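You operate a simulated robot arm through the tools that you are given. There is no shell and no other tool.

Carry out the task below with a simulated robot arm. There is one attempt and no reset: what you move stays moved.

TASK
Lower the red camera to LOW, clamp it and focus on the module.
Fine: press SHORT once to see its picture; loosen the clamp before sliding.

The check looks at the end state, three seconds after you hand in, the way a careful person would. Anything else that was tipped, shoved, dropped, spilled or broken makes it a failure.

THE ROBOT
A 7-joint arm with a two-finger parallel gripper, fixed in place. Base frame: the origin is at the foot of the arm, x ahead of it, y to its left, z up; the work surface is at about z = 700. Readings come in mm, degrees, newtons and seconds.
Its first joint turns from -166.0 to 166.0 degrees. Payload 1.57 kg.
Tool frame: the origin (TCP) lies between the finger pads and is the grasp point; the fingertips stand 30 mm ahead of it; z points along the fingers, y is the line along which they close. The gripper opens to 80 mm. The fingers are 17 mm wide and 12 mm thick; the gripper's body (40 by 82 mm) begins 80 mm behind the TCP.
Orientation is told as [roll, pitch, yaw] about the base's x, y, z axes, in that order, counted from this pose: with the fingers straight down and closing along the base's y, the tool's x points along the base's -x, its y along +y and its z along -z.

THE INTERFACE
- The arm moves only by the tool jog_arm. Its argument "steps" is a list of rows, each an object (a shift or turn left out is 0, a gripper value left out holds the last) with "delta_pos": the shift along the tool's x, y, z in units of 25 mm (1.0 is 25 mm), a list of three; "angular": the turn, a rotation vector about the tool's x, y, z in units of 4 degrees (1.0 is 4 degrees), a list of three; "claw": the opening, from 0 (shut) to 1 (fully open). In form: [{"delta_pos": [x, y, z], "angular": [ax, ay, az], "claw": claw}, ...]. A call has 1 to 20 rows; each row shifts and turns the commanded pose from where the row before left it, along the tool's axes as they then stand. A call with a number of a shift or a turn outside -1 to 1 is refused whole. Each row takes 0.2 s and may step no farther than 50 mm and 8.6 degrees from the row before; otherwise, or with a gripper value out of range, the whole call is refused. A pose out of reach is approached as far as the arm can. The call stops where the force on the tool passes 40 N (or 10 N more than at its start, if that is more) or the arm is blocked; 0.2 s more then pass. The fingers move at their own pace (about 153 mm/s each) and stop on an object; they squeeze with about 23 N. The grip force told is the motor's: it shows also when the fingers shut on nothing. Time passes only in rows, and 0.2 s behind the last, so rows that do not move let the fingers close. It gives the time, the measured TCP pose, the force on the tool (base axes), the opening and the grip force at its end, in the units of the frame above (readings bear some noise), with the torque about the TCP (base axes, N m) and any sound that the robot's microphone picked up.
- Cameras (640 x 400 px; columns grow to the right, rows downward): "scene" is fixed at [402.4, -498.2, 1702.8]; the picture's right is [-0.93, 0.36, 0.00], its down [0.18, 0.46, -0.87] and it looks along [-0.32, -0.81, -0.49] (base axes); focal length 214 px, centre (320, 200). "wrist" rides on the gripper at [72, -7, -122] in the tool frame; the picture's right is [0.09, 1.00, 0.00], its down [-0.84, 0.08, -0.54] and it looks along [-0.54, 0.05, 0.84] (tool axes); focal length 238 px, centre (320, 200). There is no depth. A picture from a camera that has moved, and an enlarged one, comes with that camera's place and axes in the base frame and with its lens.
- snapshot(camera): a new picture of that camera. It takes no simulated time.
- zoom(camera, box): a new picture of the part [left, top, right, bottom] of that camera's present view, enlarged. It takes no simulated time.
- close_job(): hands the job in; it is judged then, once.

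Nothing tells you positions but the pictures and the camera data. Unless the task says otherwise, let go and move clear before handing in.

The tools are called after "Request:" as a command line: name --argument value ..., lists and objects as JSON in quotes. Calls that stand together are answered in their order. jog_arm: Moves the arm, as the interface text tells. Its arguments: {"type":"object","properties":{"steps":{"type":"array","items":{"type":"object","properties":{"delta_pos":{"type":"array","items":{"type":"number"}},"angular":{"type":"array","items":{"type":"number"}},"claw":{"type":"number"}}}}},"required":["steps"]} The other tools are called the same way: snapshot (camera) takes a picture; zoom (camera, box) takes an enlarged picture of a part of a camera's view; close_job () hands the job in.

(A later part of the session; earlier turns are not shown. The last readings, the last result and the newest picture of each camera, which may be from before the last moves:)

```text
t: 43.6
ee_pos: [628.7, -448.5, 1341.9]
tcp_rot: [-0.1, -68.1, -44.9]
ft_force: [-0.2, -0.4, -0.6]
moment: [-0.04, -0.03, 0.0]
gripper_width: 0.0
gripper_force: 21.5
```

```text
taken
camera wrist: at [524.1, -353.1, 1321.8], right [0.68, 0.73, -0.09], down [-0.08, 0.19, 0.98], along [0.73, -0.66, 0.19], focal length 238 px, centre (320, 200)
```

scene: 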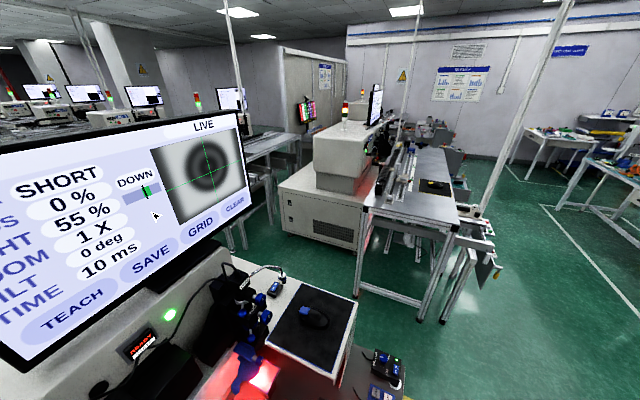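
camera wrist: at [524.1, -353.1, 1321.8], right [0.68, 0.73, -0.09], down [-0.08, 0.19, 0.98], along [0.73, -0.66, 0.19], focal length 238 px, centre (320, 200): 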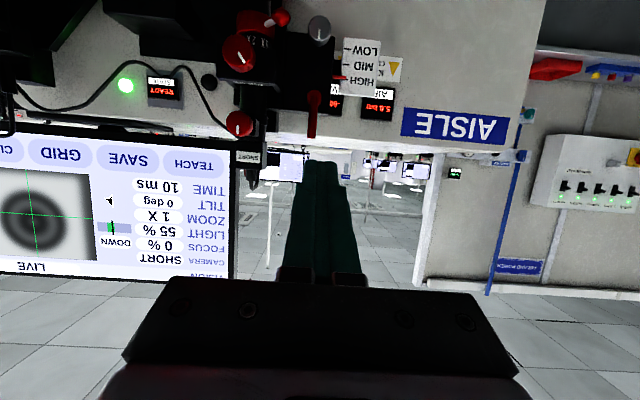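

Request:
zoom --camera "wrist" --box '[220, 0, 400, 140]'

Request:
zoom --camera "wrist" --box '[290, 60, 350, 150]'

Request:
zoom --camera "scene" --box '[0, 100, 260, 280]'

```text
2.86 times, centred on (310, 70) of wrist
camera zoom: at [524.1, -353.1, 1321.8], right [0.68, 0.73, -0.09], down [-0.08, 0.19, 0.98], along [0.73, -0.66, 0.19], focal length 681 px, centre (349, 571)
```

zoom: 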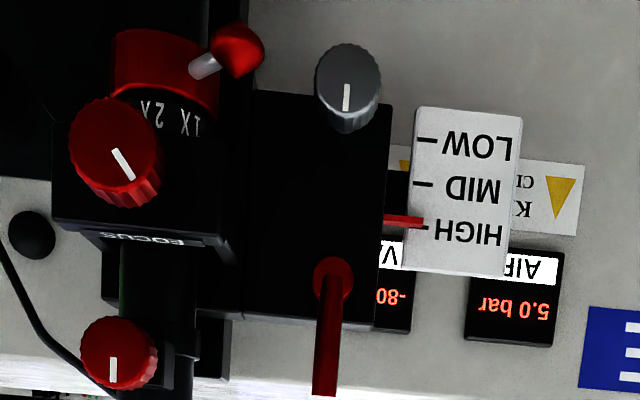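

```text
4.44 times, centred on (320, 105) of wrist
camera zoom: at [524.1, -353.1, 1321.8], right [0.68, 0.73, -0.09], down [-0.08, 0.19, 0.98], along [0.73, -0.66, 0.19], focal length 1059 px, centre (320, 622)
```

zoom: 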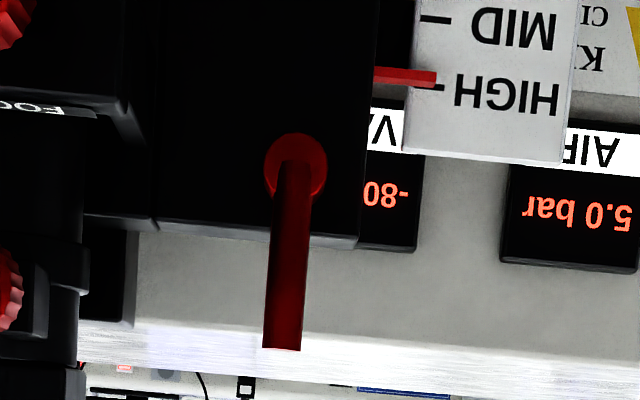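

```text
2.22 times, centred on (130, 190) of scene
camera zoom: at [402.4, -498.2, 1702.8], right [-0.93, 0.36, 0.0], down [0.18, 0.46, -0.87], along [-0.32, -0.81, -0.49], focal length 477 px, centre (742, 222)
```

zoom: 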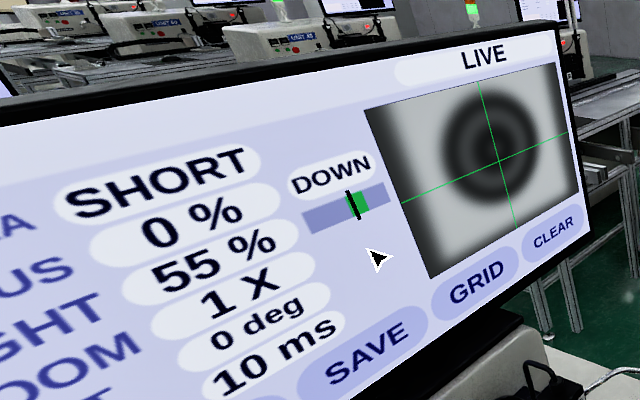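

I now have the lever at about u=119, v=961 (hub) with its end at z≈1300, i.e. standing straight up, ~12 mm wide. I'll level the tool fully and line up in front of the lever with the fingers partly open.

Request:
jog_arm --steps '[{"angular": [0, -1, 0]}, {"angular": [0, -1, 0]}, {"angular": [0, -1, 0]}, {"angular": [0, -1, 0]}, {"angular": [0, -1, 0]}, {"angular": [0, -0.48, 0]}, {}, {}]'

Request:
snapshot --camera "wrist"

```text
t: 45.4
ee_pos: [628.9, -447.3, 1341.9]
tcp_rot: [-21.2, -89.9, -23.8]
ft_force: [0.4, 0.6, -0.3]
moment: [0.04, 0.0, 0.01]
gripper_width: 0.0
gripper_force: 21.5
```

```text
taken
camera wrist: at [536.8, -365.5, 1269.9], right [0.7, 0.7, -0.09], down [-0.33, 0.44, 0.84], along [0.63, -0.56, 0.54], focal length 238 px, centre (320, 200)
```

wrist: 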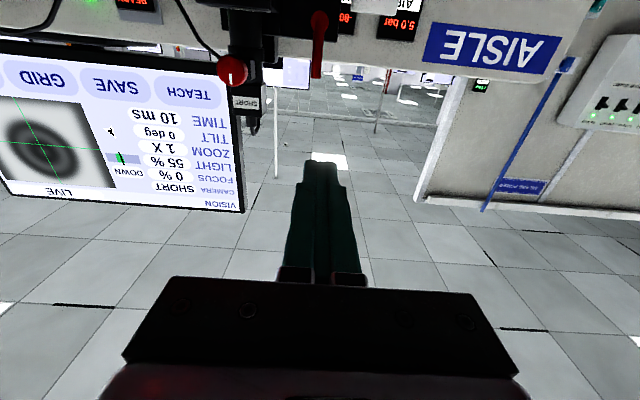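

Request:
jog_arm --steps '[{"delta_pos": [0.5, -0.094, 0.5], "claw": 0.3}, {"delta_pos": [0.6, -0.094, 0.9]}, {"delta_pos": [0.6, -0.094, 0.9]}, {"delta_pos": [0.58, -0.094, 0.9]}, {"delta_pos": [0, 0, 0.7]}, {"delta_pos": [0, 0, 0.6]}, {}, {}]'

Request:
snapshot --camera "wrist"

Request:
zoom --camera "wrist" --box '[260, 60, 380, 180]'

```text
t: 47.2
ee_pos: [699.9, -534.6, 1287.4]
tcp_rot: [-22.8, -89.9, -22.2]
ft_force: [0.1, -0.4, 0.6]
moment: [-0.04, 0.02, 0.0]
gripper_width: 24.2
gripper_force: 0.1
```

```text
taken
camera wrist: at [609.9, -452.5, 1213.5], right [0.7, 0.7, -0.09], down [-0.33, 0.44, 0.84], along [0.63, -0.56, 0.54], focal length 238 px, centre (320, 200)
```

wrist: 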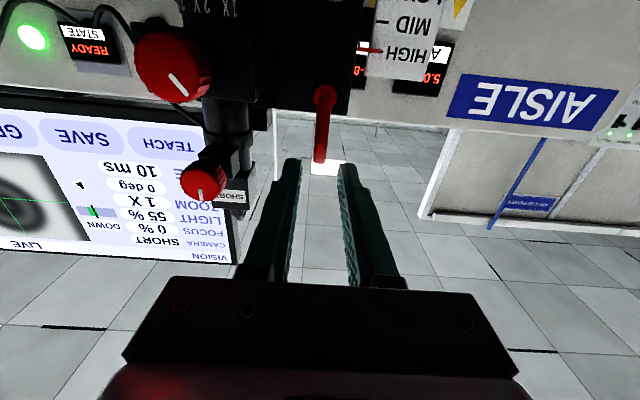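

```text
3.33 times, centred on (320, 120) of wrist
camera zoom: at [609.9, -452.5, 1213.5], right [0.7, 0.7, -0.09], down [-0.33, 0.44, 0.84], along [0.63, -0.56, 0.54], focal length 794 px, centre (320, 467)
```

zoom: 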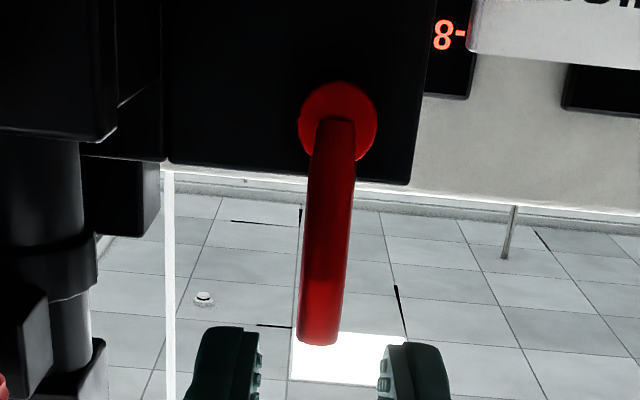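

The lever lies centered between the open fingers. I'll shift 2 mm and advance so the fingers straddle it.

Request:
jog_arm --steps '[{"delta_pos": [0.08, 0.096, 0]}, {"delta_pos": [0, 0, 0.6]}, {"delta_pos": [0, 0, 0.6]}, {"delta_pos": [0, 0, 0.6]}, {"delta_pos": [0, 0, 0.5]}, {}]'

Request:
snapshot --camera "wrist"

Request:
zoom --camera "wrist" --box '[260, 100, 380, 220]'

```text
t: 48.6
ee_pos: [742.9, -572.4, 1283.1]
tcp_rot: [-16.3, -89.9, -28.8]
ft_force: [0.3, 0.4, 0.0]
moment: [-0.02, 0.0, 0.03]
gripper_width: 24.0
gripper_force: 0.1
```

```text
taken
camera wrist: at [652.4, -490.4, 1210.6], right [0.7, 0.7, -0.09], down [-0.33, 0.44, 0.84], along [0.63, -0.56, 0.54], focal length 238 px, centre (320, 200)
```

wrist: 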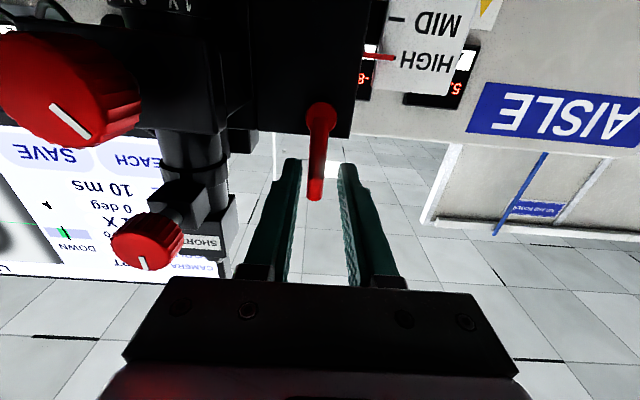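

```text
3.33 times, centred on (320, 160) of wrist
camera zoom: at [652.4, -490.4, 1210.6], right [0.7, 0.7, -0.09], down [-0.33, 0.44, 0.84], along [0.63, -0.56, 0.54], focal length 794 px, centre (320, 333)
```

zoom: 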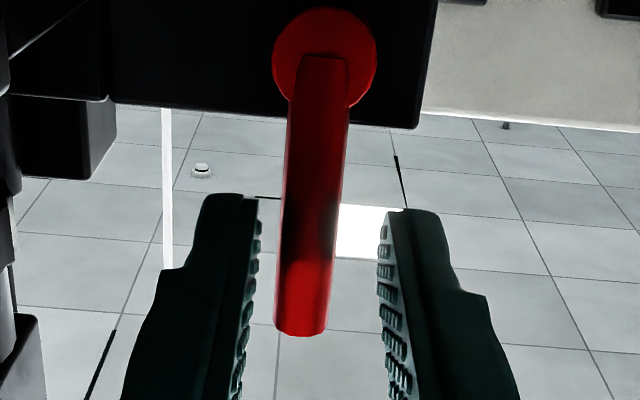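

The fingers straddle the lever. I'll narrow the gap and try turning it counter-clockwise (top toward the scale) in small steps, watching the force.

Request:
jog_arm --steps '[{"delta_pos": [0, -0.04, 0], "claw": 0.2}, {}, {"delta_pos": [0, 0.1, 0], "angular": [0, 0, -1]}, {"delta_pos": [0, 0.1, 0], "angular": [0, 0, -1]}, {"delta_pos": [0, 0.1, 0], "angular": [0, 0, -1]}, {}]'

Request:
zoom --camera "wrist" --box '[220, 60, 420, 220]'

```text
t: 50.0
ee_pos: [747.8, -568.5, 1283.2]
tcp_rot: [-89.7, -78.0, 44.5]
ft_force: [-0.7, 0.0, -0.2]
moment: [-0.01, -0.01, -0.03]
gripper_width: 15.9
gripper_force: 0.0
```

```text
2.50 times, centred on (320, 140) of wrist
camera zoom: at [646.2, -496.6, 1213.9], right [0.68, 0.67, -0.3], down [-0.2, 0.56, 0.8], along [0.71, -0.48, 0.52], focal length 596 px, centre (320, 350)
```

zoom: 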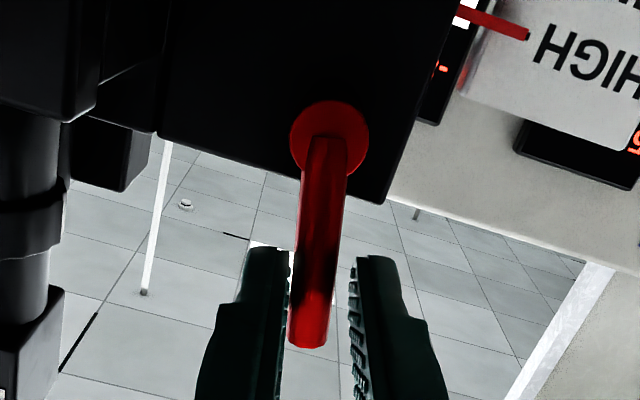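

The lever is following the rotation with almost no force. I'll continue turning.

Request:
jog_arm --steps '[{"delta_pos": [0, 0.1, 0], "angular": [0, 0, -1]}, {"delta_pos": [0, 0.1, 0], "angular": [0, 0, -1]}, {"delta_pos": [0, 0.1, 0], "angular": [0, 0, -1]}, {"delta_pos": [0, 0.1, 0], "angular": [0, 0, -1]}, {"delta_pos": [0, 0.1, 0], "angular": [0, 0, -1]}, {"delta_pos": [0, 0.1, 0], "angular": [0, 0, -1]}]'

Request:
zoom --camera "wrist" --box '[220, 60, 420, 220]'

Request:
zoom --camera "scene" --box '[0, 100, 260, 280]'

```text
t: 51.4
ee_pos: [757.1, -559.3, 1277.4]
tcp_rot: [-89.8, -53.9, 44.8]
ft_force: [0.3, 0.4, -0.5]
moment: [-0.02, -0.01, 0.01]
gripper_width: 15.7
gripper_force: 0.0
```

```text
2.50 times, centred on (320, 140) of wrist
camera zoom: at [637.4, -505.6, 1223.3], right [0.53, 0.53, -0.66], down [0.01, 0.78, 0.63], along [0.85, -0.34, 0.41], focal length 596 px, centre (320, 350)
```

zoom: 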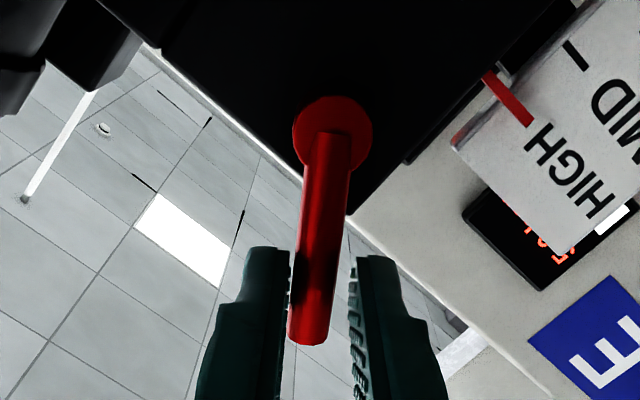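

```text
2.22 times, centred on (130, 190) of scene
camera zoom: at [402.4, -498.2, 1702.8], right [-0.93, 0.36, 0.0], down [0.18, 0.46, -0.87], along [-0.32, -0.81, -0.49], focal length 477 px, centre (742, 222)
```

zoom: 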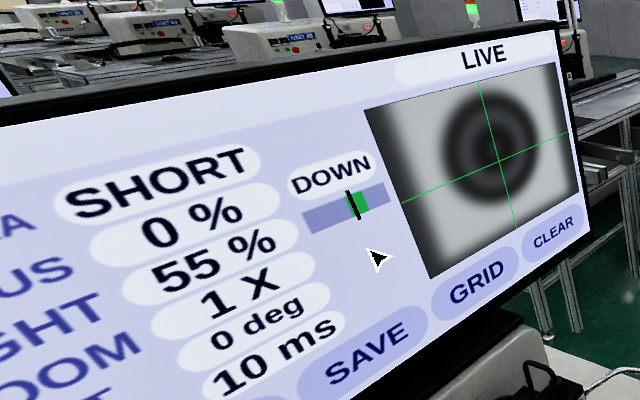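

Request:
jog_arm --steps '[{"delta_pos": [0, 0.1, 0], "angular": [0, 0, -1]}, {"delta_pos": [0, 0.1, 0], "angular": [0, 0, -1]}, {"delta_pos": [0, 0.1, 0], "angular": [0, 0, -1]}, {"delta_pos": [0, 0.1, 0], "angular": [0, 0, -1]}, {"delta_pos": [0, 0.1, 0], "angular": [0, 0, -1]}, {"delta_pos": [0, 0.1, 0], "angular": [0, 0, -1]}]'

Request:
zoom --camera "wrist" --box '[220, 60, 420, 220]'

```text
t: 52.8
ee_pos: [765.1, -550.8, 1266.2]
tcp_rot: [-89.9, -29.9, 45.0]
ft_force: [0.3, 0.4, 0.0]
moment: [0.01, -0.02, 0.03]
gripper_width: 16.0
gripper_force: 0.0
```

```text
2.50 times, centred on (320, 140) of wrist
camera zoom: at [631.9, -511.0, 1236.1], right [0.29, 0.3, -0.91], down [0.16, 0.92, 0.35], along [0.94, -0.25, 0.22], focal length 596 px, centre (320, 350)
```

zoom: 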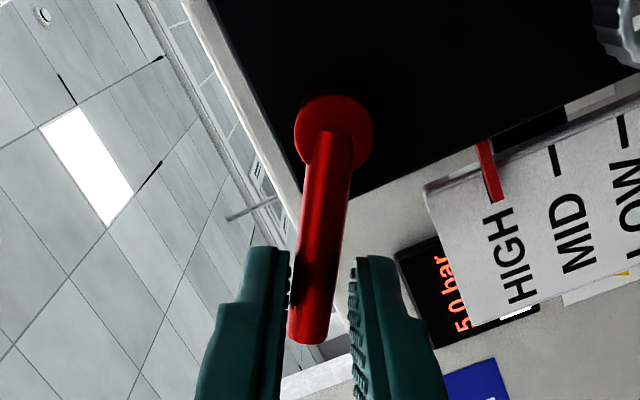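

Request:
jog_arm --steps '[{"delta_pos": [0, 0.1, 0], "angular": [0, 0, -1]}, {"delta_pos": [0, 0.1, 0], "angular": [0, 0, -1]}, {"delta_pos": [0, 0.1, 0], "angular": [0, 0, -1]}, {"delta_pos": [0, 0.1, 0], "angular": [0, 0, -1]}, {"delta_pos": [0, 0.1, 0], "angular": [0, 0, -1]}]'

Request:
zoom --camera "wrist" --box '[220, 60, 420, 220]'

```text
t: 54.0
ee_pos: [768.5, -548.5, 1256.2]
tcp_rot: [-90.0, -9.9, 44.9]
ft_force: [0.5, 0.3, 1.2]
moment: [-0.02, -0.03, 0.03]
gripper_width: 16.7
gripper_force: 0.2
```

```text
2.50 times, centred on (320, 140) of wrist
camera zoom: at [631.1, -512.3, 1249.4], right [0.06, 0.06, -1.0], down [0.21, 0.98, 0.07], along [0.98, -0.21, 0.04], focal length 596 px, centre (320, 350)
```

zoom: 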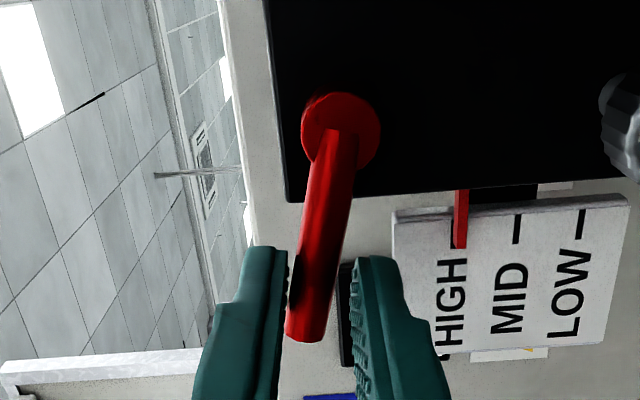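

Request:
jog_arm --steps '[{"delta_pos": [0, 0.1, 0], "angular": [0, 0, -1]}, {"delta_pos": [0, 0.1, 0], "angular": [0, 0, -1]}]'

Request:
zoom --camera "wrist" --box '[220, 60, 420, 220]'

Request:
zoom --camera "scene" --box '[0, 100, 260, 280]'

```text
t: 54.6
ee_pos: [768.4, -547.4, 1250.7]
tcp_rot: [-89.9, -1.9, 44.9]
ft_force: [-0.9, -1.6, 2.2]
moment: [-0.02, -0.06, -0.01]
gripper_width: 17.5
gripper_force: 1.5
```

```text
2.50 times, centred on (320, 140) of wrist
camera zoom: at [631.2, -511.6, 1254.6], right [-0.04, -0.04, -1.0], down [0.21, 0.98, -0.05], along [0.98, -0.21, -0.03], focal length 596 px, centre (320, 350)
```

zoom: 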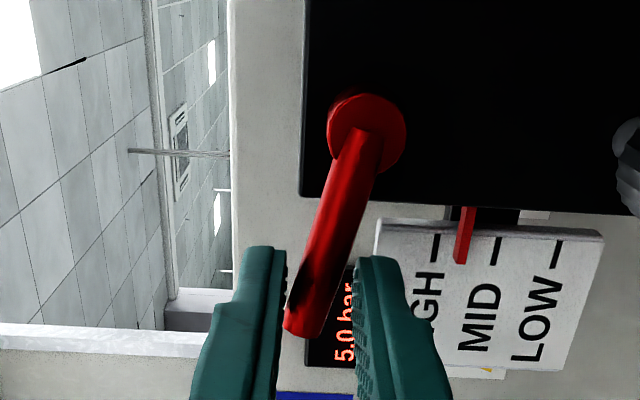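

```text
2.22 times, centred on (130, 190) of scene
camera zoom: at [402.4, -498.2, 1702.8], right [-0.93, 0.36, 0.0], down [0.18, 0.46, -0.87], along [-0.32, -0.81, -0.49], focal length 477 px, centre (742, 222)
```

zoom: 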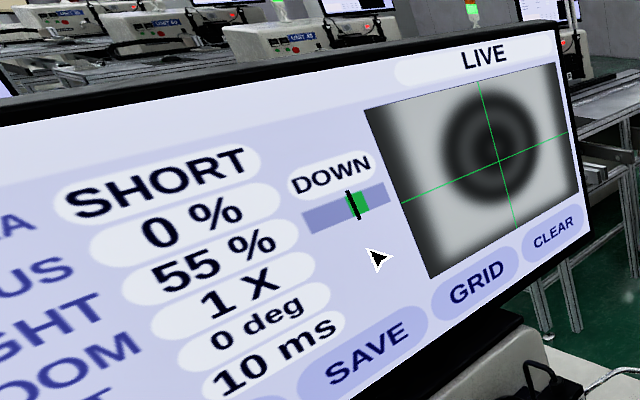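

The clamp is loose: the lever has reached its stop at roughly 75–80° and the carriage has begun sliding down (pointer left HIGH) with only about 2 N. Pushing straight down on the lever stop moves the carriage, so I'll continue gently.

Request:
jog_arm --steps '[{"delta_pos": [0, 0.1, 0]}, {"delta_pos": [0, 0.1, 0]}, {"delta_pos": [0, 0.1, 0]}, {"delta_pos": [0, 0.1, 0]}]'

Request:
snapshot --camera "wrist"

Request:
zoom --camera "wrist" --box '[260, 60, 460, 220]'

Request:
zoom --camera "scene" --box '[0, 100, 260, 280]'

```text
t: 55.6
ee_pos: [768.0, -547.9, 1240.4]
tcp_rot: [-89.8, -2.0, 45.0]
ft_force: [0.5, -1.7, 2.7]
moment: [0.0, -0.06, -0.03]
gripper_width: 18.1
gripper_force: 0.9
```

```text
taken
camera wrist: at [631.3, -511.3, 1244.4], right [-0.04, -0.04, -1.0], down [0.21, 0.98, -0.05], along [0.98, -0.21, -0.03], focal length 238 px, centre (320, 200)
```

wrist: 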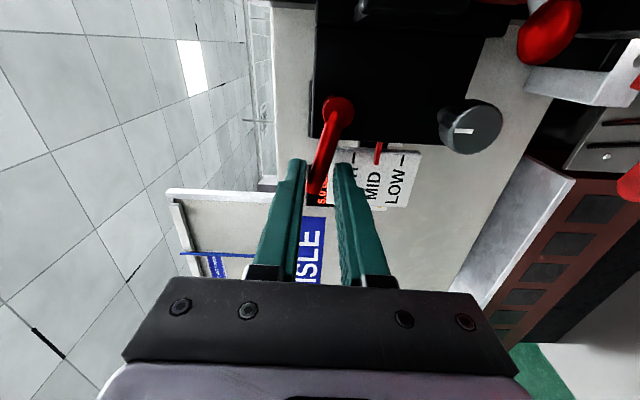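

```text
2.50 times, centred on (360, 140) of wrist
camera zoom: at [631.3, -511.3, 1244.4], right [-0.04, -0.04, -1.0], down [0.21, 0.98, -0.05], along [0.98, -0.21, -0.03], focal length 596 px, centre (220, 350)
```

zoom: 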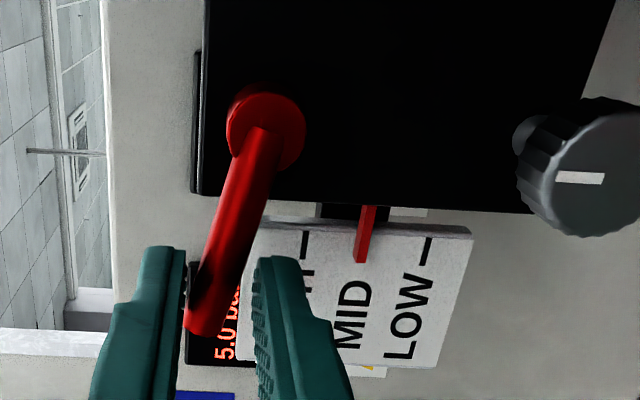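

```text
2.22 times, centred on (130, 190) of scene
camera zoom: at [402.4, -498.2, 1702.8], right [-0.93, 0.36, 0.0], down [0.18, 0.46, -0.87], along [-0.32, -0.81, -0.49], focal length 477 px, centre (742, 222)
```

zoom: 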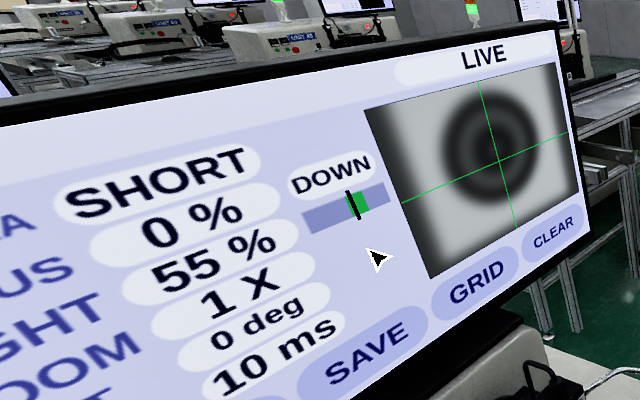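

Request:
jog_arm --steps '[{"delta_pos": [0, 0.1, 0]}, {"delta_pos": [0, 0.1, 0]}, {"delta_pos": [0, 0.1, 0]}, {"delta_pos": [0, 0.1, 0]}, {"delta_pos": [0, 0.1, 0]}]'

Request:
zoom --camera "wrist" --box '[260, 60, 460, 220]'

Request:
zoom --camera "wrist" --box '[340, 130, 430, 210]'

```text
t: 56.8
ee_pos: [768.9, -546.9, 1227.0]
tcp_rot: [-89.9, -1.9, 44.8]
ft_force: [0.1, -0.2, 2.1]
moment: [0.0, -0.02, 0.02]
gripper_width: 18.1
gripper_force: 1.1
```

```text
2.50 times, centred on (360, 140) of wrist
camera zoom: at [631.7, -511.7, 1232.1], right [-0.04, -0.04, -1.0], down [0.21, 0.98, -0.05], along [0.98, -0.21, -0.03], focal length 596 px, centre (220, 350)
```

zoom: 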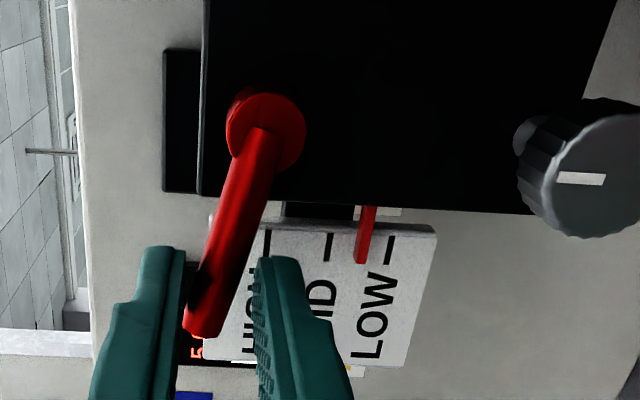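

```text
5.00 times, centred on (385, 170) of wrist
camera zoom: at [631.7, -511.7, 1232.1], right [-0.04, -0.04, -1.0], down [0.21, 0.98, -0.05], along [0.98, -0.21, -0.03], focal length 1192 px, centre (-5, 350)
```

zoom: 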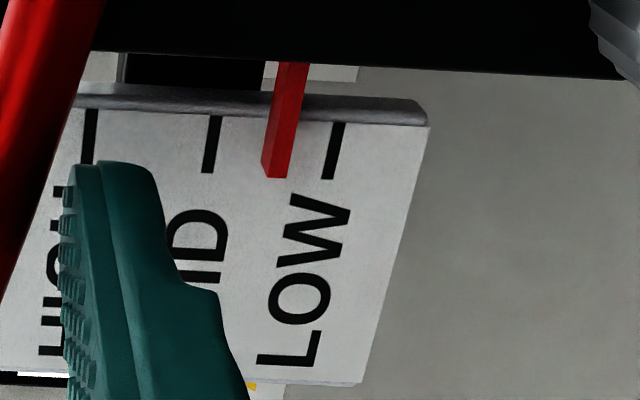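

The pointer is now about 9 mm above the LOW tick. I'll push about 7 mm more and measure again.

Request:
jog_arm --steps '[{"delta_pos": [0, 0.1, 0]}, {"delta_pos": [0, 0.1, 0]}, {"delta_pos": [0, 0.08, 0]}, {}]'

Request:
zoom --camera "wrist" --box '[340, 130, 430, 210]'

Request:
zoom --camera "wrist" --box '[360, 135, 400, 165]'

```text
t: 57.8
ee_pos: [769.0, -546.2, 1219.7]
tcp_rot: [-89.9, -2.0, 44.9]
ft_force: [-0.2, -1.5, 2.0]
moment: [-0.04, -0.07, -0.02]
gripper_width: 17.7
gripper_force: 0.8
```

```text
5.00 times, centred on (385, 170) of wrist
camera zoom: at [631.8, -511.3, 1224.3], right [-0.04, -0.04, -1.0], down [0.21, 0.98, -0.05], along [0.98, -0.21, -0.03], focal length 1192 px, centre (-5, 350)
```

zoom: 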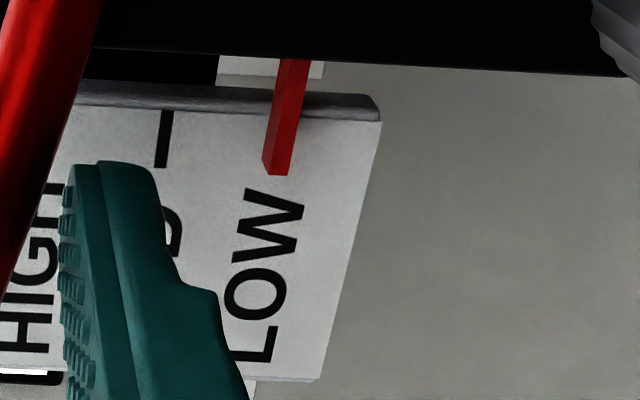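

```text
13.33 times, centred on (380, 150) of wrist
camera zoom: at [631.8, -511.3, 1224.3], right [-0.04, -0.04, -1.0], down [0.21, 0.98, -0.05], along [0.98, -0.21, -0.03], focal length 3178 px, centre (-480, 867)
```

zoom: 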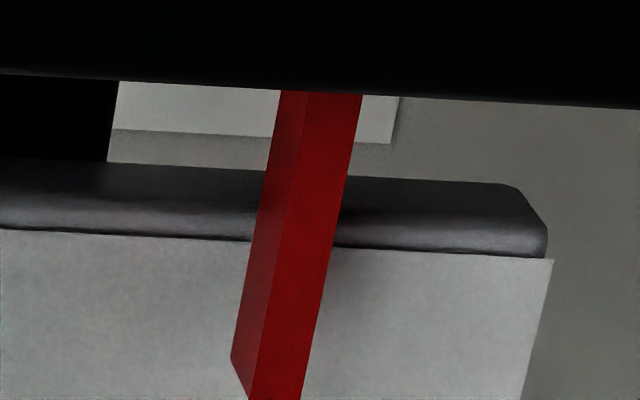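

Request:
jog_arm --steps '[{"delta_pos": [0, 0.048, 0]}, {}, {"delta_pos": [0, -0.06, 0]}, {"delta_pos": [0, 0, -1]}, {"delta_pos": [0, 0, -1]}, {"delta_pos": [0, 0, -0.8]}, {"delta_pos": [0, 0.5, 0]}, {"delta_pos": [0, 0.5, 0]}, {"delta_pos": [0, 0.5, 0]}, {"delta_pos": [0, 0.3, 0]}, {}]'

Request:
snapshot --camera "wrist"

Request:
zoom --camera "wrist" --box '[260, 90, 380, 190]'

Request:
zoom --camera "scene" --box '[0, 100, 260, 280]'

```text
t: 60.2
ee_pos: [721.5, -495.2, 1176.2]
tcp_rot: [-89.9, -2.0, 44.8]
ft_force: [-0.1, -0.7, -0.2]
moment: [0.01, -0.02, 0.01]
gripper_width: 15.9
gripper_force: 0.1
```

```text
taken
camera wrist: at [584.1, -459.1, 1178.9], right [-0.04, -0.04, -1.0], down [0.21, 0.98, -0.05], along [0.98, -0.21, -0.03], focal length 238 px, centre (320, 200)
```

wrist: 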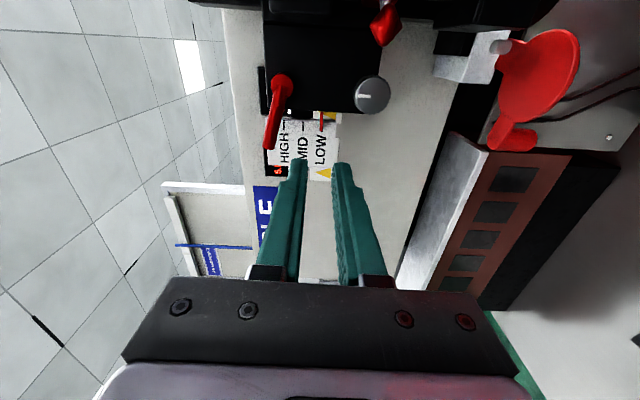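

```text
4.00 times, centred on (320, 140) of wrist
camera zoom: at [584.1, -459.1, 1178.9], right [-0.04, -0.04, -1.0], down [0.21, 0.98, -0.05], along [0.98, -0.21, -0.03], focal length 953 px, centre (320, 440)
```

zoom: 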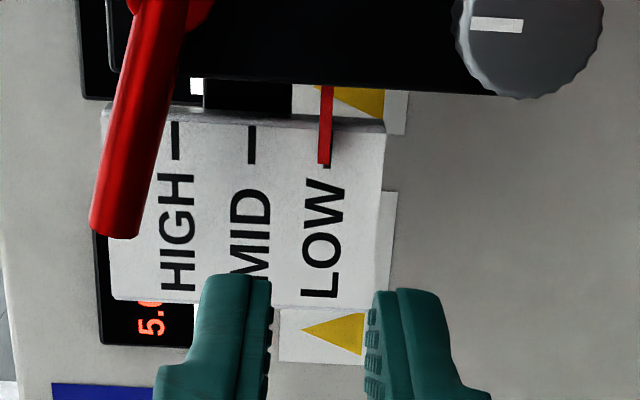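

```text
2.22 times, centred on (130, 190) of scene
camera zoom: at [402.4, -498.2, 1702.8], right [-0.93, 0.36, 0.0], down [0.18, 0.46, -0.87], along [-0.32, -0.81, -0.49], focal length 477 px, centre (742, 222)
```

zoom: 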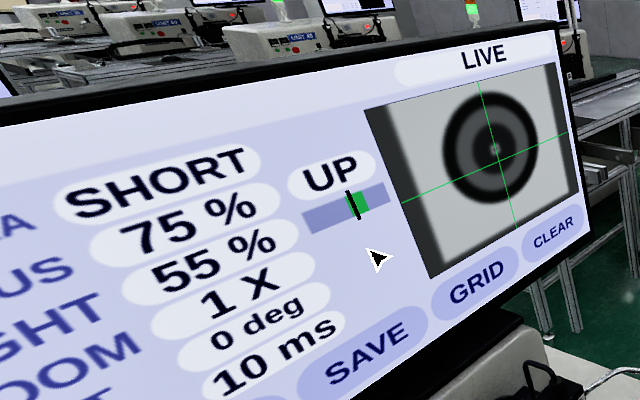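

The pointer is nearly at LOW, and the monitor's FOCUS reading jumped to 75% with hint "UP". I'll zoom to measure the pointer's remaining offset precisely.

Request:
zoom --camera "wrist" --box '[295, 110, 345, 145]'

Request:
zoom --camera "wrist" --box '[255, 60, 345, 160]'

Request:
zoom --camera "scene" --box '[110, 120, 250, 230]'

```text
11.43 times, centred on (320, 128) of wrist
camera zoom: at [584.1, -459.1, 1178.9], right [-0.04, -0.04, -1.0], down [0.21, 0.98, -0.05], along [0.98, -0.21, -0.03], focal length 2724 px, centre (320, 1029)
```

zoom: 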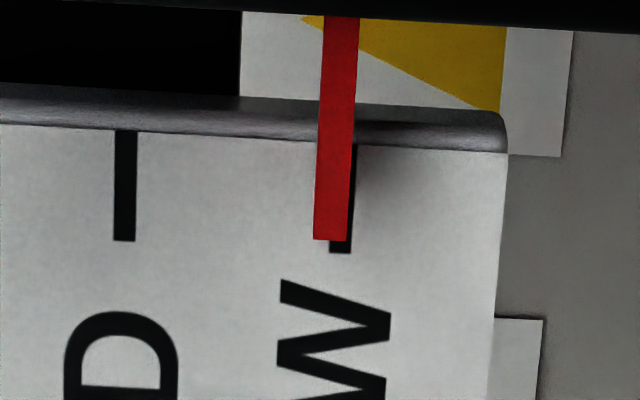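

```text
4.00 times, centred on (300, 110) of wrist
camera zoom: at [584.1, -459.1, 1178.9], right [-0.04, -0.04, -1.0], down [0.21, 0.98, -0.05], along [0.98, -0.21, -0.03], focal length 953 px, centre (400, 560)
```

zoom: 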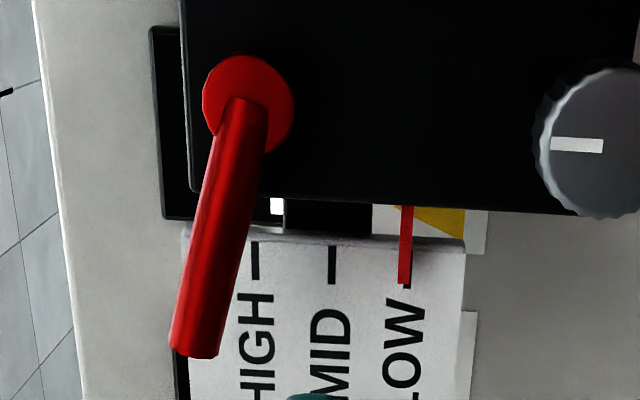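

```text
3.64 times, centred on (180, 175) of scene
camera zoom: at [402.4, -498.2, 1702.8], right [-0.93, 0.36, 0.0], down [0.18, 0.46, -0.87], along [-0.32, -0.81, -0.49], focal length 780 px, centre (829, 291)
```

zoom: 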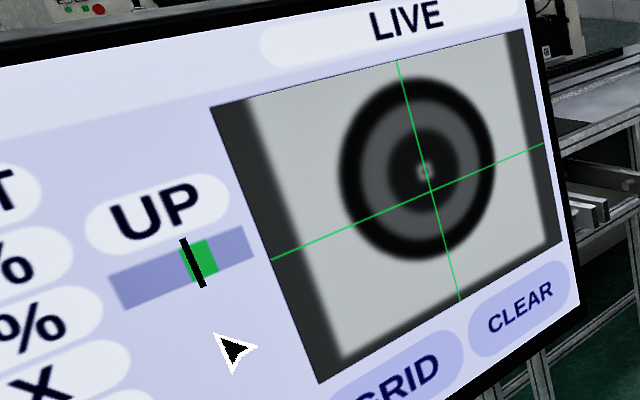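

The pointer is about 1 mm above the LOW tick. I'll realign the fingers with the lever's present angle, straddle it again, and nudge the last millimetre before clamping.

Request:
jog_arm --steps '[{"angular": [0, 0, 1]}, {"angular": [0, 0, 1]}, {"angular": [0, 0, 0.85]}, {"delta_pos": [-0.09, -0.828, 0]}, {"delta_pos": [-0.09, -0.828, 0]}, {}, {}]'

Request:
zoom --camera "wrist" --box '[220, 60, 420, 220]'

```text
t: 61.8
ee_pos: [718.4, -500.0, 1218.1]
tcp_rot: [-89.8, -13.4, 44.9]
ft_force: [0.9, 0.6, 0.3]
moment: [-0.03, -0.02, 0.0]
gripper_width: 16.0
gripper_force: 0.3
```

```text
2.50 times, centred on (320, 140) of wrist
camera zoom: at [581.0, -463.9, 1207.2], right [0.1, 0.1, -0.99], down [0.21, 0.97, 0.12], along [0.97, -0.22, 0.07], focal length 596 px, centre (320, 350)
```

zoom: 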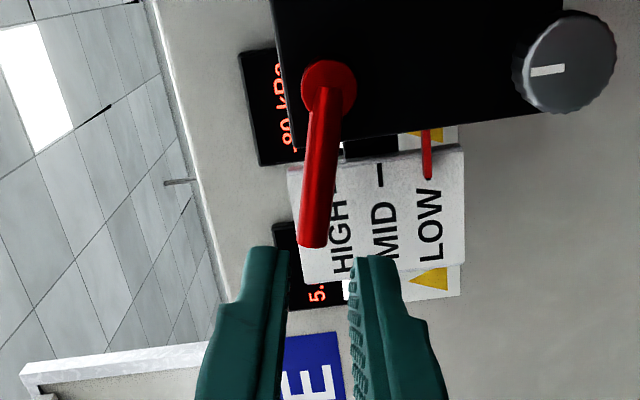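

Request:
jog_arm --steps '[{"delta_pos": [0, 0, 0.7]}, {"delta_pos": [0, 0, 0.7]}, {"delta_pos": [0, 0, 0.7]}, {"delta_pos": [0, 0, 0.66]}, {}]'

Request:
zoom --camera "wrist" --box '[220, 60, 420, 220]'

Request:
zoom --camera "wrist" --box '[340, 110, 420, 170]'

```text
t: 63.0
ee_pos: [767.4, -549.6, 1217.8]
tcp_rot: [-89.9, -13.4, 45.0]
ft_force: [-0.9, -0.6, 0.6]
moment: [0.0, -0.06, -0.02]
gripper_width: 16.1
gripper_force: 0.0
```

```text
2.50 times, centred on (320, 140) of wrist
camera zoom: at [630.7, -513.5, 1207.0], right [0.1, 0.1, -0.99], down [0.21, 0.97, 0.12], along [0.97, -0.22, 0.07], focal length 596 px, centre (320, 350)
```

zoom: 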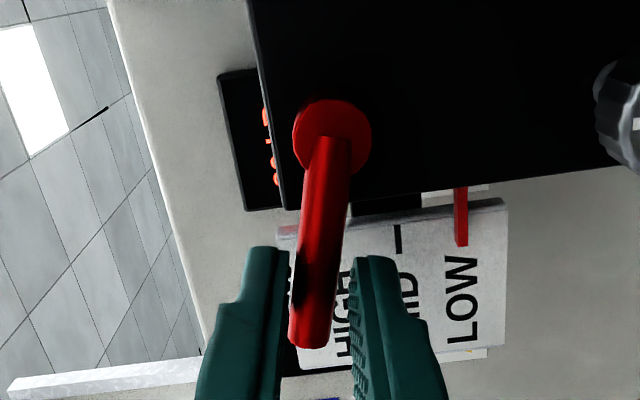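

```text
6.67 times, centred on (380, 140) of wrist
camera zoom: at [630.7, -513.5, 1207.0], right [0.1, 0.1, -0.99], down [0.21, 0.97, 0.12], along [0.97, -0.22, 0.07], focal length 1589 px, centre (-80, 600)
```

zoom: 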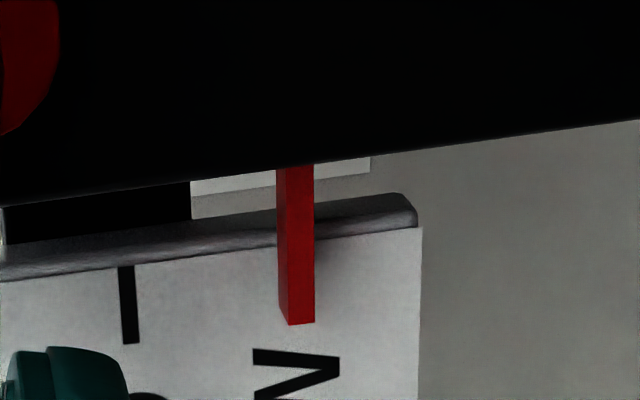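

Request:
jog_arm --steps '[{"delta_pos": [0.0092, 0.0389, 0]}, {"delta_pos": [0.0092, 0.0389, 0]}, {}]'

Request:
zoom --camera "wrist" --box '[340, 110, 420, 170]'

```text
t: 63.8
ee_pos: [765.2, -548.7, 1216.0]
tcp_rot: [-90.0, -13.4, 44.8]
ft_force: [0.2, -0.5, 3.2]
moment: [-0.02, -0.06, -0.02]
gripper_width: 18.3
gripper_force: 1.4
```

```text
6.67 times, centred on (380, 140) of wrist
camera zoom: at [629.8, -512.8, 1205.0], right [0.1, 0.1, -0.99], down [0.21, 0.97, 0.12], along [0.97, -0.22, 0.08], focal length 1589 px, centre (-80, 600)
```

zoom: 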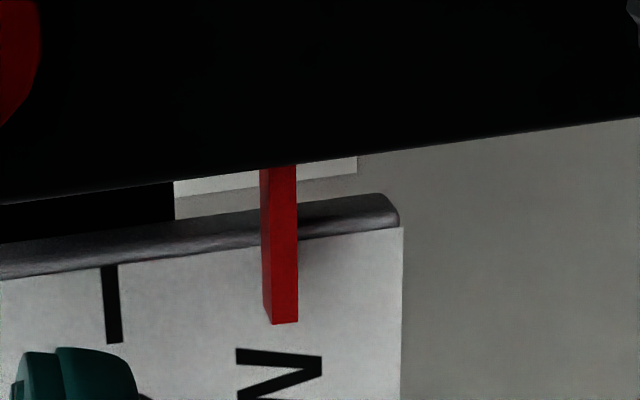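

Request:
jog_arm --steps '[{"delta_pos": [0.0092, 0.0389, 0]}, {}]'

Request:
zoom --camera "wrist" --box '[340, 110, 420, 170]'

```text
t: 64.4
ee_pos: [766.3, -548.6, 1214.1]
tcp_rot: [-89.9, -13.4, 44.9]
ft_force: [-0.7, -2.0, 2.7]
moment: [0.0, -0.06, -0.08]
gripper_width: 18.4
gripper_force: 1.0
```

```text
6.67 times, centred on (380, 140) of wrist
camera zoom: at [629.8, -512.5, 1204.1], right [0.1, 0.1, -0.99], down [0.21, 0.97, 0.12], along [0.97, -0.22, 0.07], focal length 1589 px, centre (-80, 600)
```

zoom: 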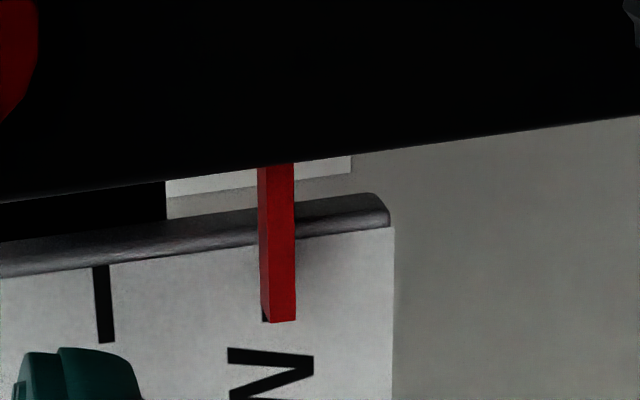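

The pointer now lines up with LOW (about 0.9 mm further down). I'll turn the lever back clockwise to clamp it, first recentering between the fingers.

Request:
jog_arm --steps '[{"delta_pos": [-0.02, -0.1, 0]}, {"delta_pos": [0, -0.098, 0], "angular": [0, 0, 1]}, {"delta_pos": [0, -0.098, 0], "angular": [0, 0, 1]}, {"delta_pos": [0, -0.098, 0], "angular": [0, 0, 1]}, {"delta_pos": [0, -0.098, 0], "angular": [0, 0, 1]}, {"delta_pos": [0, -0.098, 0], "angular": [0, 0, 1]}]'

Request:
zoom --camera "wrist" --box '[220, 60, 420, 220]'

Request:
zoom --camera "scene" --box '[0, 100, 260, 280]'

```text
t: 65.8
ee_pos: [763.2, -551.5, 1227.8]
tcp_rot: [-90.0, -33.4, 44.9]
ft_force: [-0.7, 0.3, -0.1]
moment: [-0.04, 0.01, 0.0]
gripper_width: 16.0
gripper_force: 0.0
```

```text
2.50 times, centred on (320, 140) of wrist
camera zoom: at [631.9, -510.3, 1193.4], right [0.33, 0.33, -0.88], down [0.14, 0.91, 0.4], along [0.93, -0.26, 0.25], focal length 596 px, centre (320, 350)
```

zoom: 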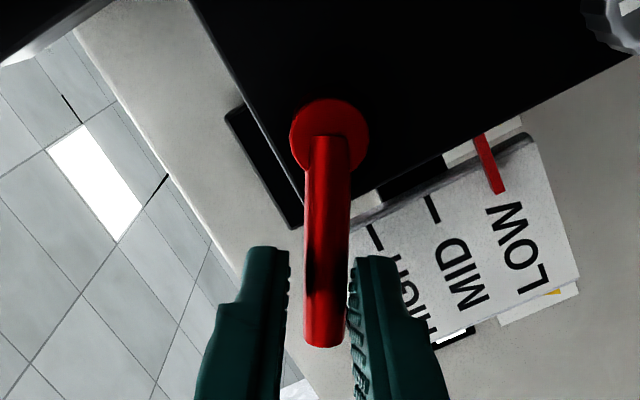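

```text
2.22 times, centred on (130, 190) of scene
camera zoom: at [402.4, -498.2, 1702.8], right [-0.93, 0.36, 0.0], down [0.18, 0.46, -0.87], along [-0.32, -0.81, -0.49], focal length 477 px, centre (742, 222)
```

zoom: 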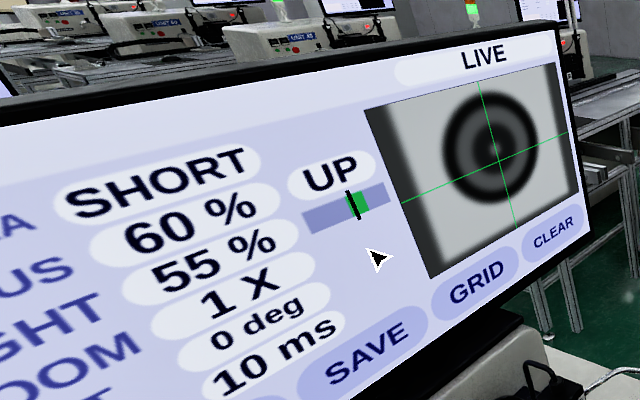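

The lever is following with no load. Continuing the clamp rotation.

Request:
jog_arm --steps '[{"delta_pos": [0, -0.098, 0], "angular": [0, 0, 1]}, {"delta_pos": [0, -0.098, 0], "angular": [0, 0, 1]}, {"delta_pos": [0, -0.098, 0], "angular": [0, 0, 1]}, {"delta_pos": [0, -0.098, 0], "angular": [0, 0, 1]}, {"delta_pos": [0, -0.098, 0], "angular": [0, 0, 1]}, {"delta_pos": [0, -0.098, 0], "angular": [0, 0, 1]}, {"delta_pos": [0, -0.098, 0], "angular": [0, 0, 1]}, {"delta_pos": [0, -0.098, 0], "angular": [0, 0, 1]}, {"delta_pos": [0, -0.098, 0], "angular": [0, 0, 1]}]'

Request:
zoom --camera "wrist" --box '[220, 60, 420, 220]'

```text
t: 67.8
ee_pos: [750.6, -563.2, 1242.8]
tcp_rot: [-89.7, -69.5, 44.7]
ft_force: [1.2, 0.0, -0.4]
moment: [-0.01, -0.03, 0.0]
gripper_width: 16.1
gripper_force: 0.1
```

```text
2.50 times, centred on (320, 140) of wrist
camera zoom: at [641.9, -498.7, 1178.1], right [0.64, 0.64, -0.44], down [-0.12, 0.64, 0.76], along [0.76, -0.43, 0.49], focal length 596 px, centre (320, 350)
```

zoom: 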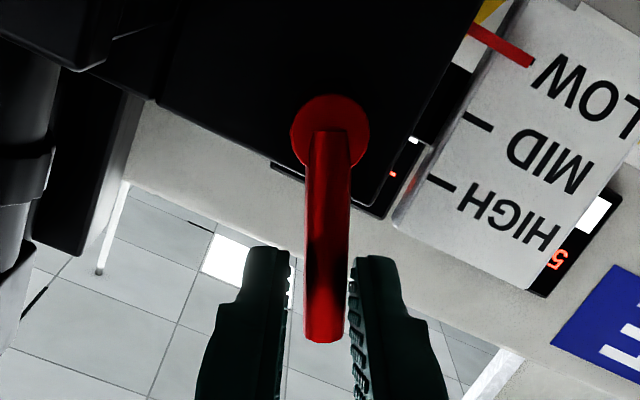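

Request:
jog_arm --steps '[{"delta_pos": [0, -0.098, 0], "angular": [0, 0, 1]}, {"delta_pos": [0, -0.098, 0], "angular": [0, 0, 1]}, {"delta_pos": [0, -0.098, 0], "angular": [0, 0, 1]}, {"delta_pos": [0, -0.098, 0], "angular": [0, 0, 1]}, {"delta_pos": [0, -0.098, 0], "angular": [0, 0, 1]}]'

Request:
zoom --camera "wrist" --box '[220, 60, 420, 220]'

Request:
zoom --camera "scene" --box '[0, 100, 260, 280]'

```text
t: 69.0
ee_pos: [741.7, -571.0, 1245.0]
tcp_rot: [-80.1, -89.4, 35.1]
ft_force: [-0.4, 0.9, -0.9]
moment: [0.04, 0.0, 0.01]
gripper_width: 16.0
gripper_force: 0.0
```

```text
2.50 times, centred on (320, 140) of wrist
camera zoom: at [650.9, -490.4, 1173.0], right [0.7, 0.7, -0.1], down [-0.32, 0.44, 0.84], along [0.63, -0.56, 0.54], focal length 596 px, centre (320, 350)
```

zoom: 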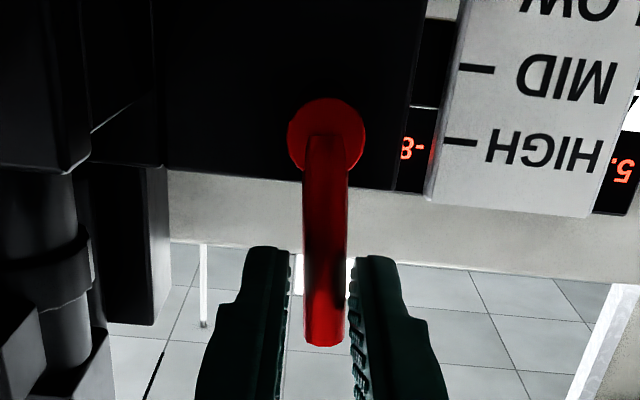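

```text
2.22 times, centred on (130, 190) of scene
camera zoom: at [402.4, -498.2, 1702.8], right [-0.93, 0.36, 0.0], down [0.18, 0.46, -0.87], along [-0.32, -0.81, -0.49], focal length 477 px, centre (742, 222)
```

zoom: 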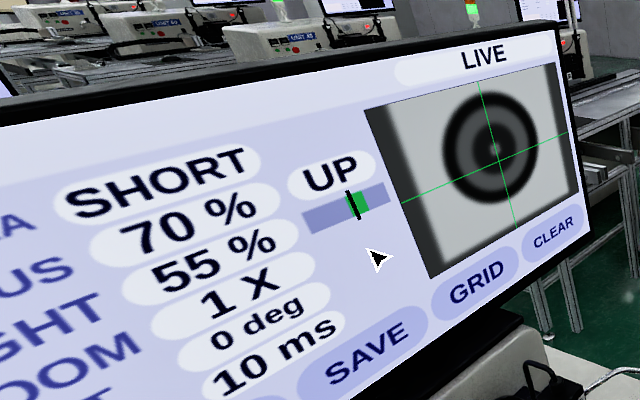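

Request:
jog_arm --steps '[{"delta_pos": [0, -0.098, 0], "angular": [0, 0, 1]}, {}]'

Request:
zoom --camera "wrist" --box '[220, 60, 420, 220]'

Request:
zoom --camera "scene" --box '[0, 100, 260, 280]'

```text
t: 69.6
ee_pos: [741.1, -573.6, 1246.0]
tcp_rot: [88.6, -86.6, -133.6]
ft_force: [0.8, -0.6, 0.2]
moment: [0.0, 0.01, 0.03]
gripper_width: 16.0
gripper_force: 0.1
```

```text
2.50 times, centred on (320, 140) of wrist
camera zoom: at [652.7, -488.9, 1173.1], right [0.71, 0.71, -0.03], down [-0.36, 0.4, 0.84], along [0.61, -0.58, 0.54], focal length 596 px, centre (320, 350)
```

zoom: 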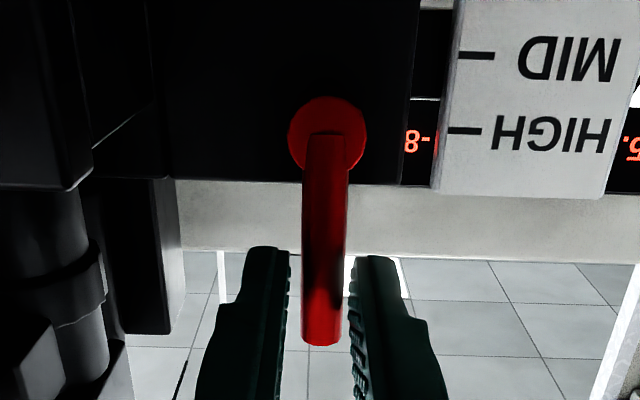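

```text
2.22 times, centred on (130, 190) of scene
camera zoom: at [402.4, -498.2, 1702.8], right [-0.93, 0.36, 0.0], down [0.18, 0.46, -0.87], along [-0.32, -0.81, -0.49], focal length 477 px, centre (742, 222)
```

zoom: 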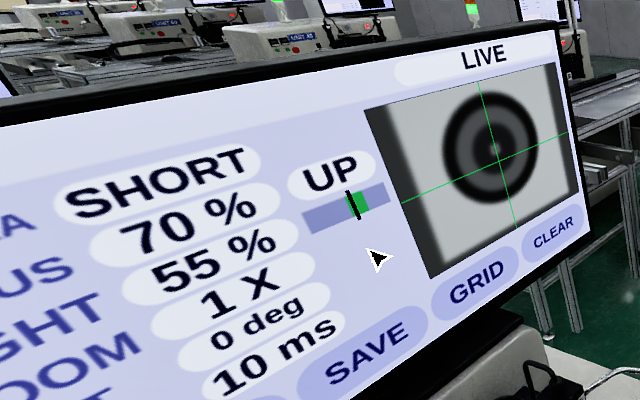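

Request:
jog_arm --steps '[{"delta_pos": [0, -0.098, 0], "angular": [0, 0, 1]}, {}]'

Request:
zoom --camera "wrist" --box '[220, 60, 420, 220]'

```text
t: 70.2
ee_pos: [738.9, -575.4, 1244.9]
tcp_rot: [89.2, -82.5, -134.3]
ft_force: [2.4, 2.7, -1.1]
moment: [0.04, 0.07, 0.07]
gripper_width: 18.8
gripper_force: 1.1
```

```text
2.50 times, centred on (320, 140) of wrist
camera zoom: at [654.8, -486.8, 1172.8], right [0.71, 0.71, 0.04], down [-0.4, 0.36, 0.84], along [0.58, -0.61, 0.54], focal length 596 px, centre (320, 350)
```

zoom: 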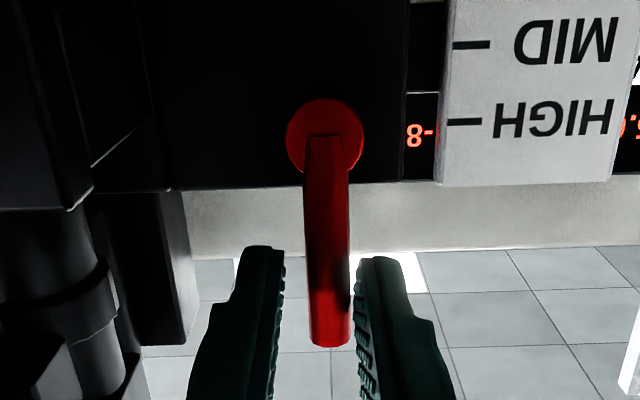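

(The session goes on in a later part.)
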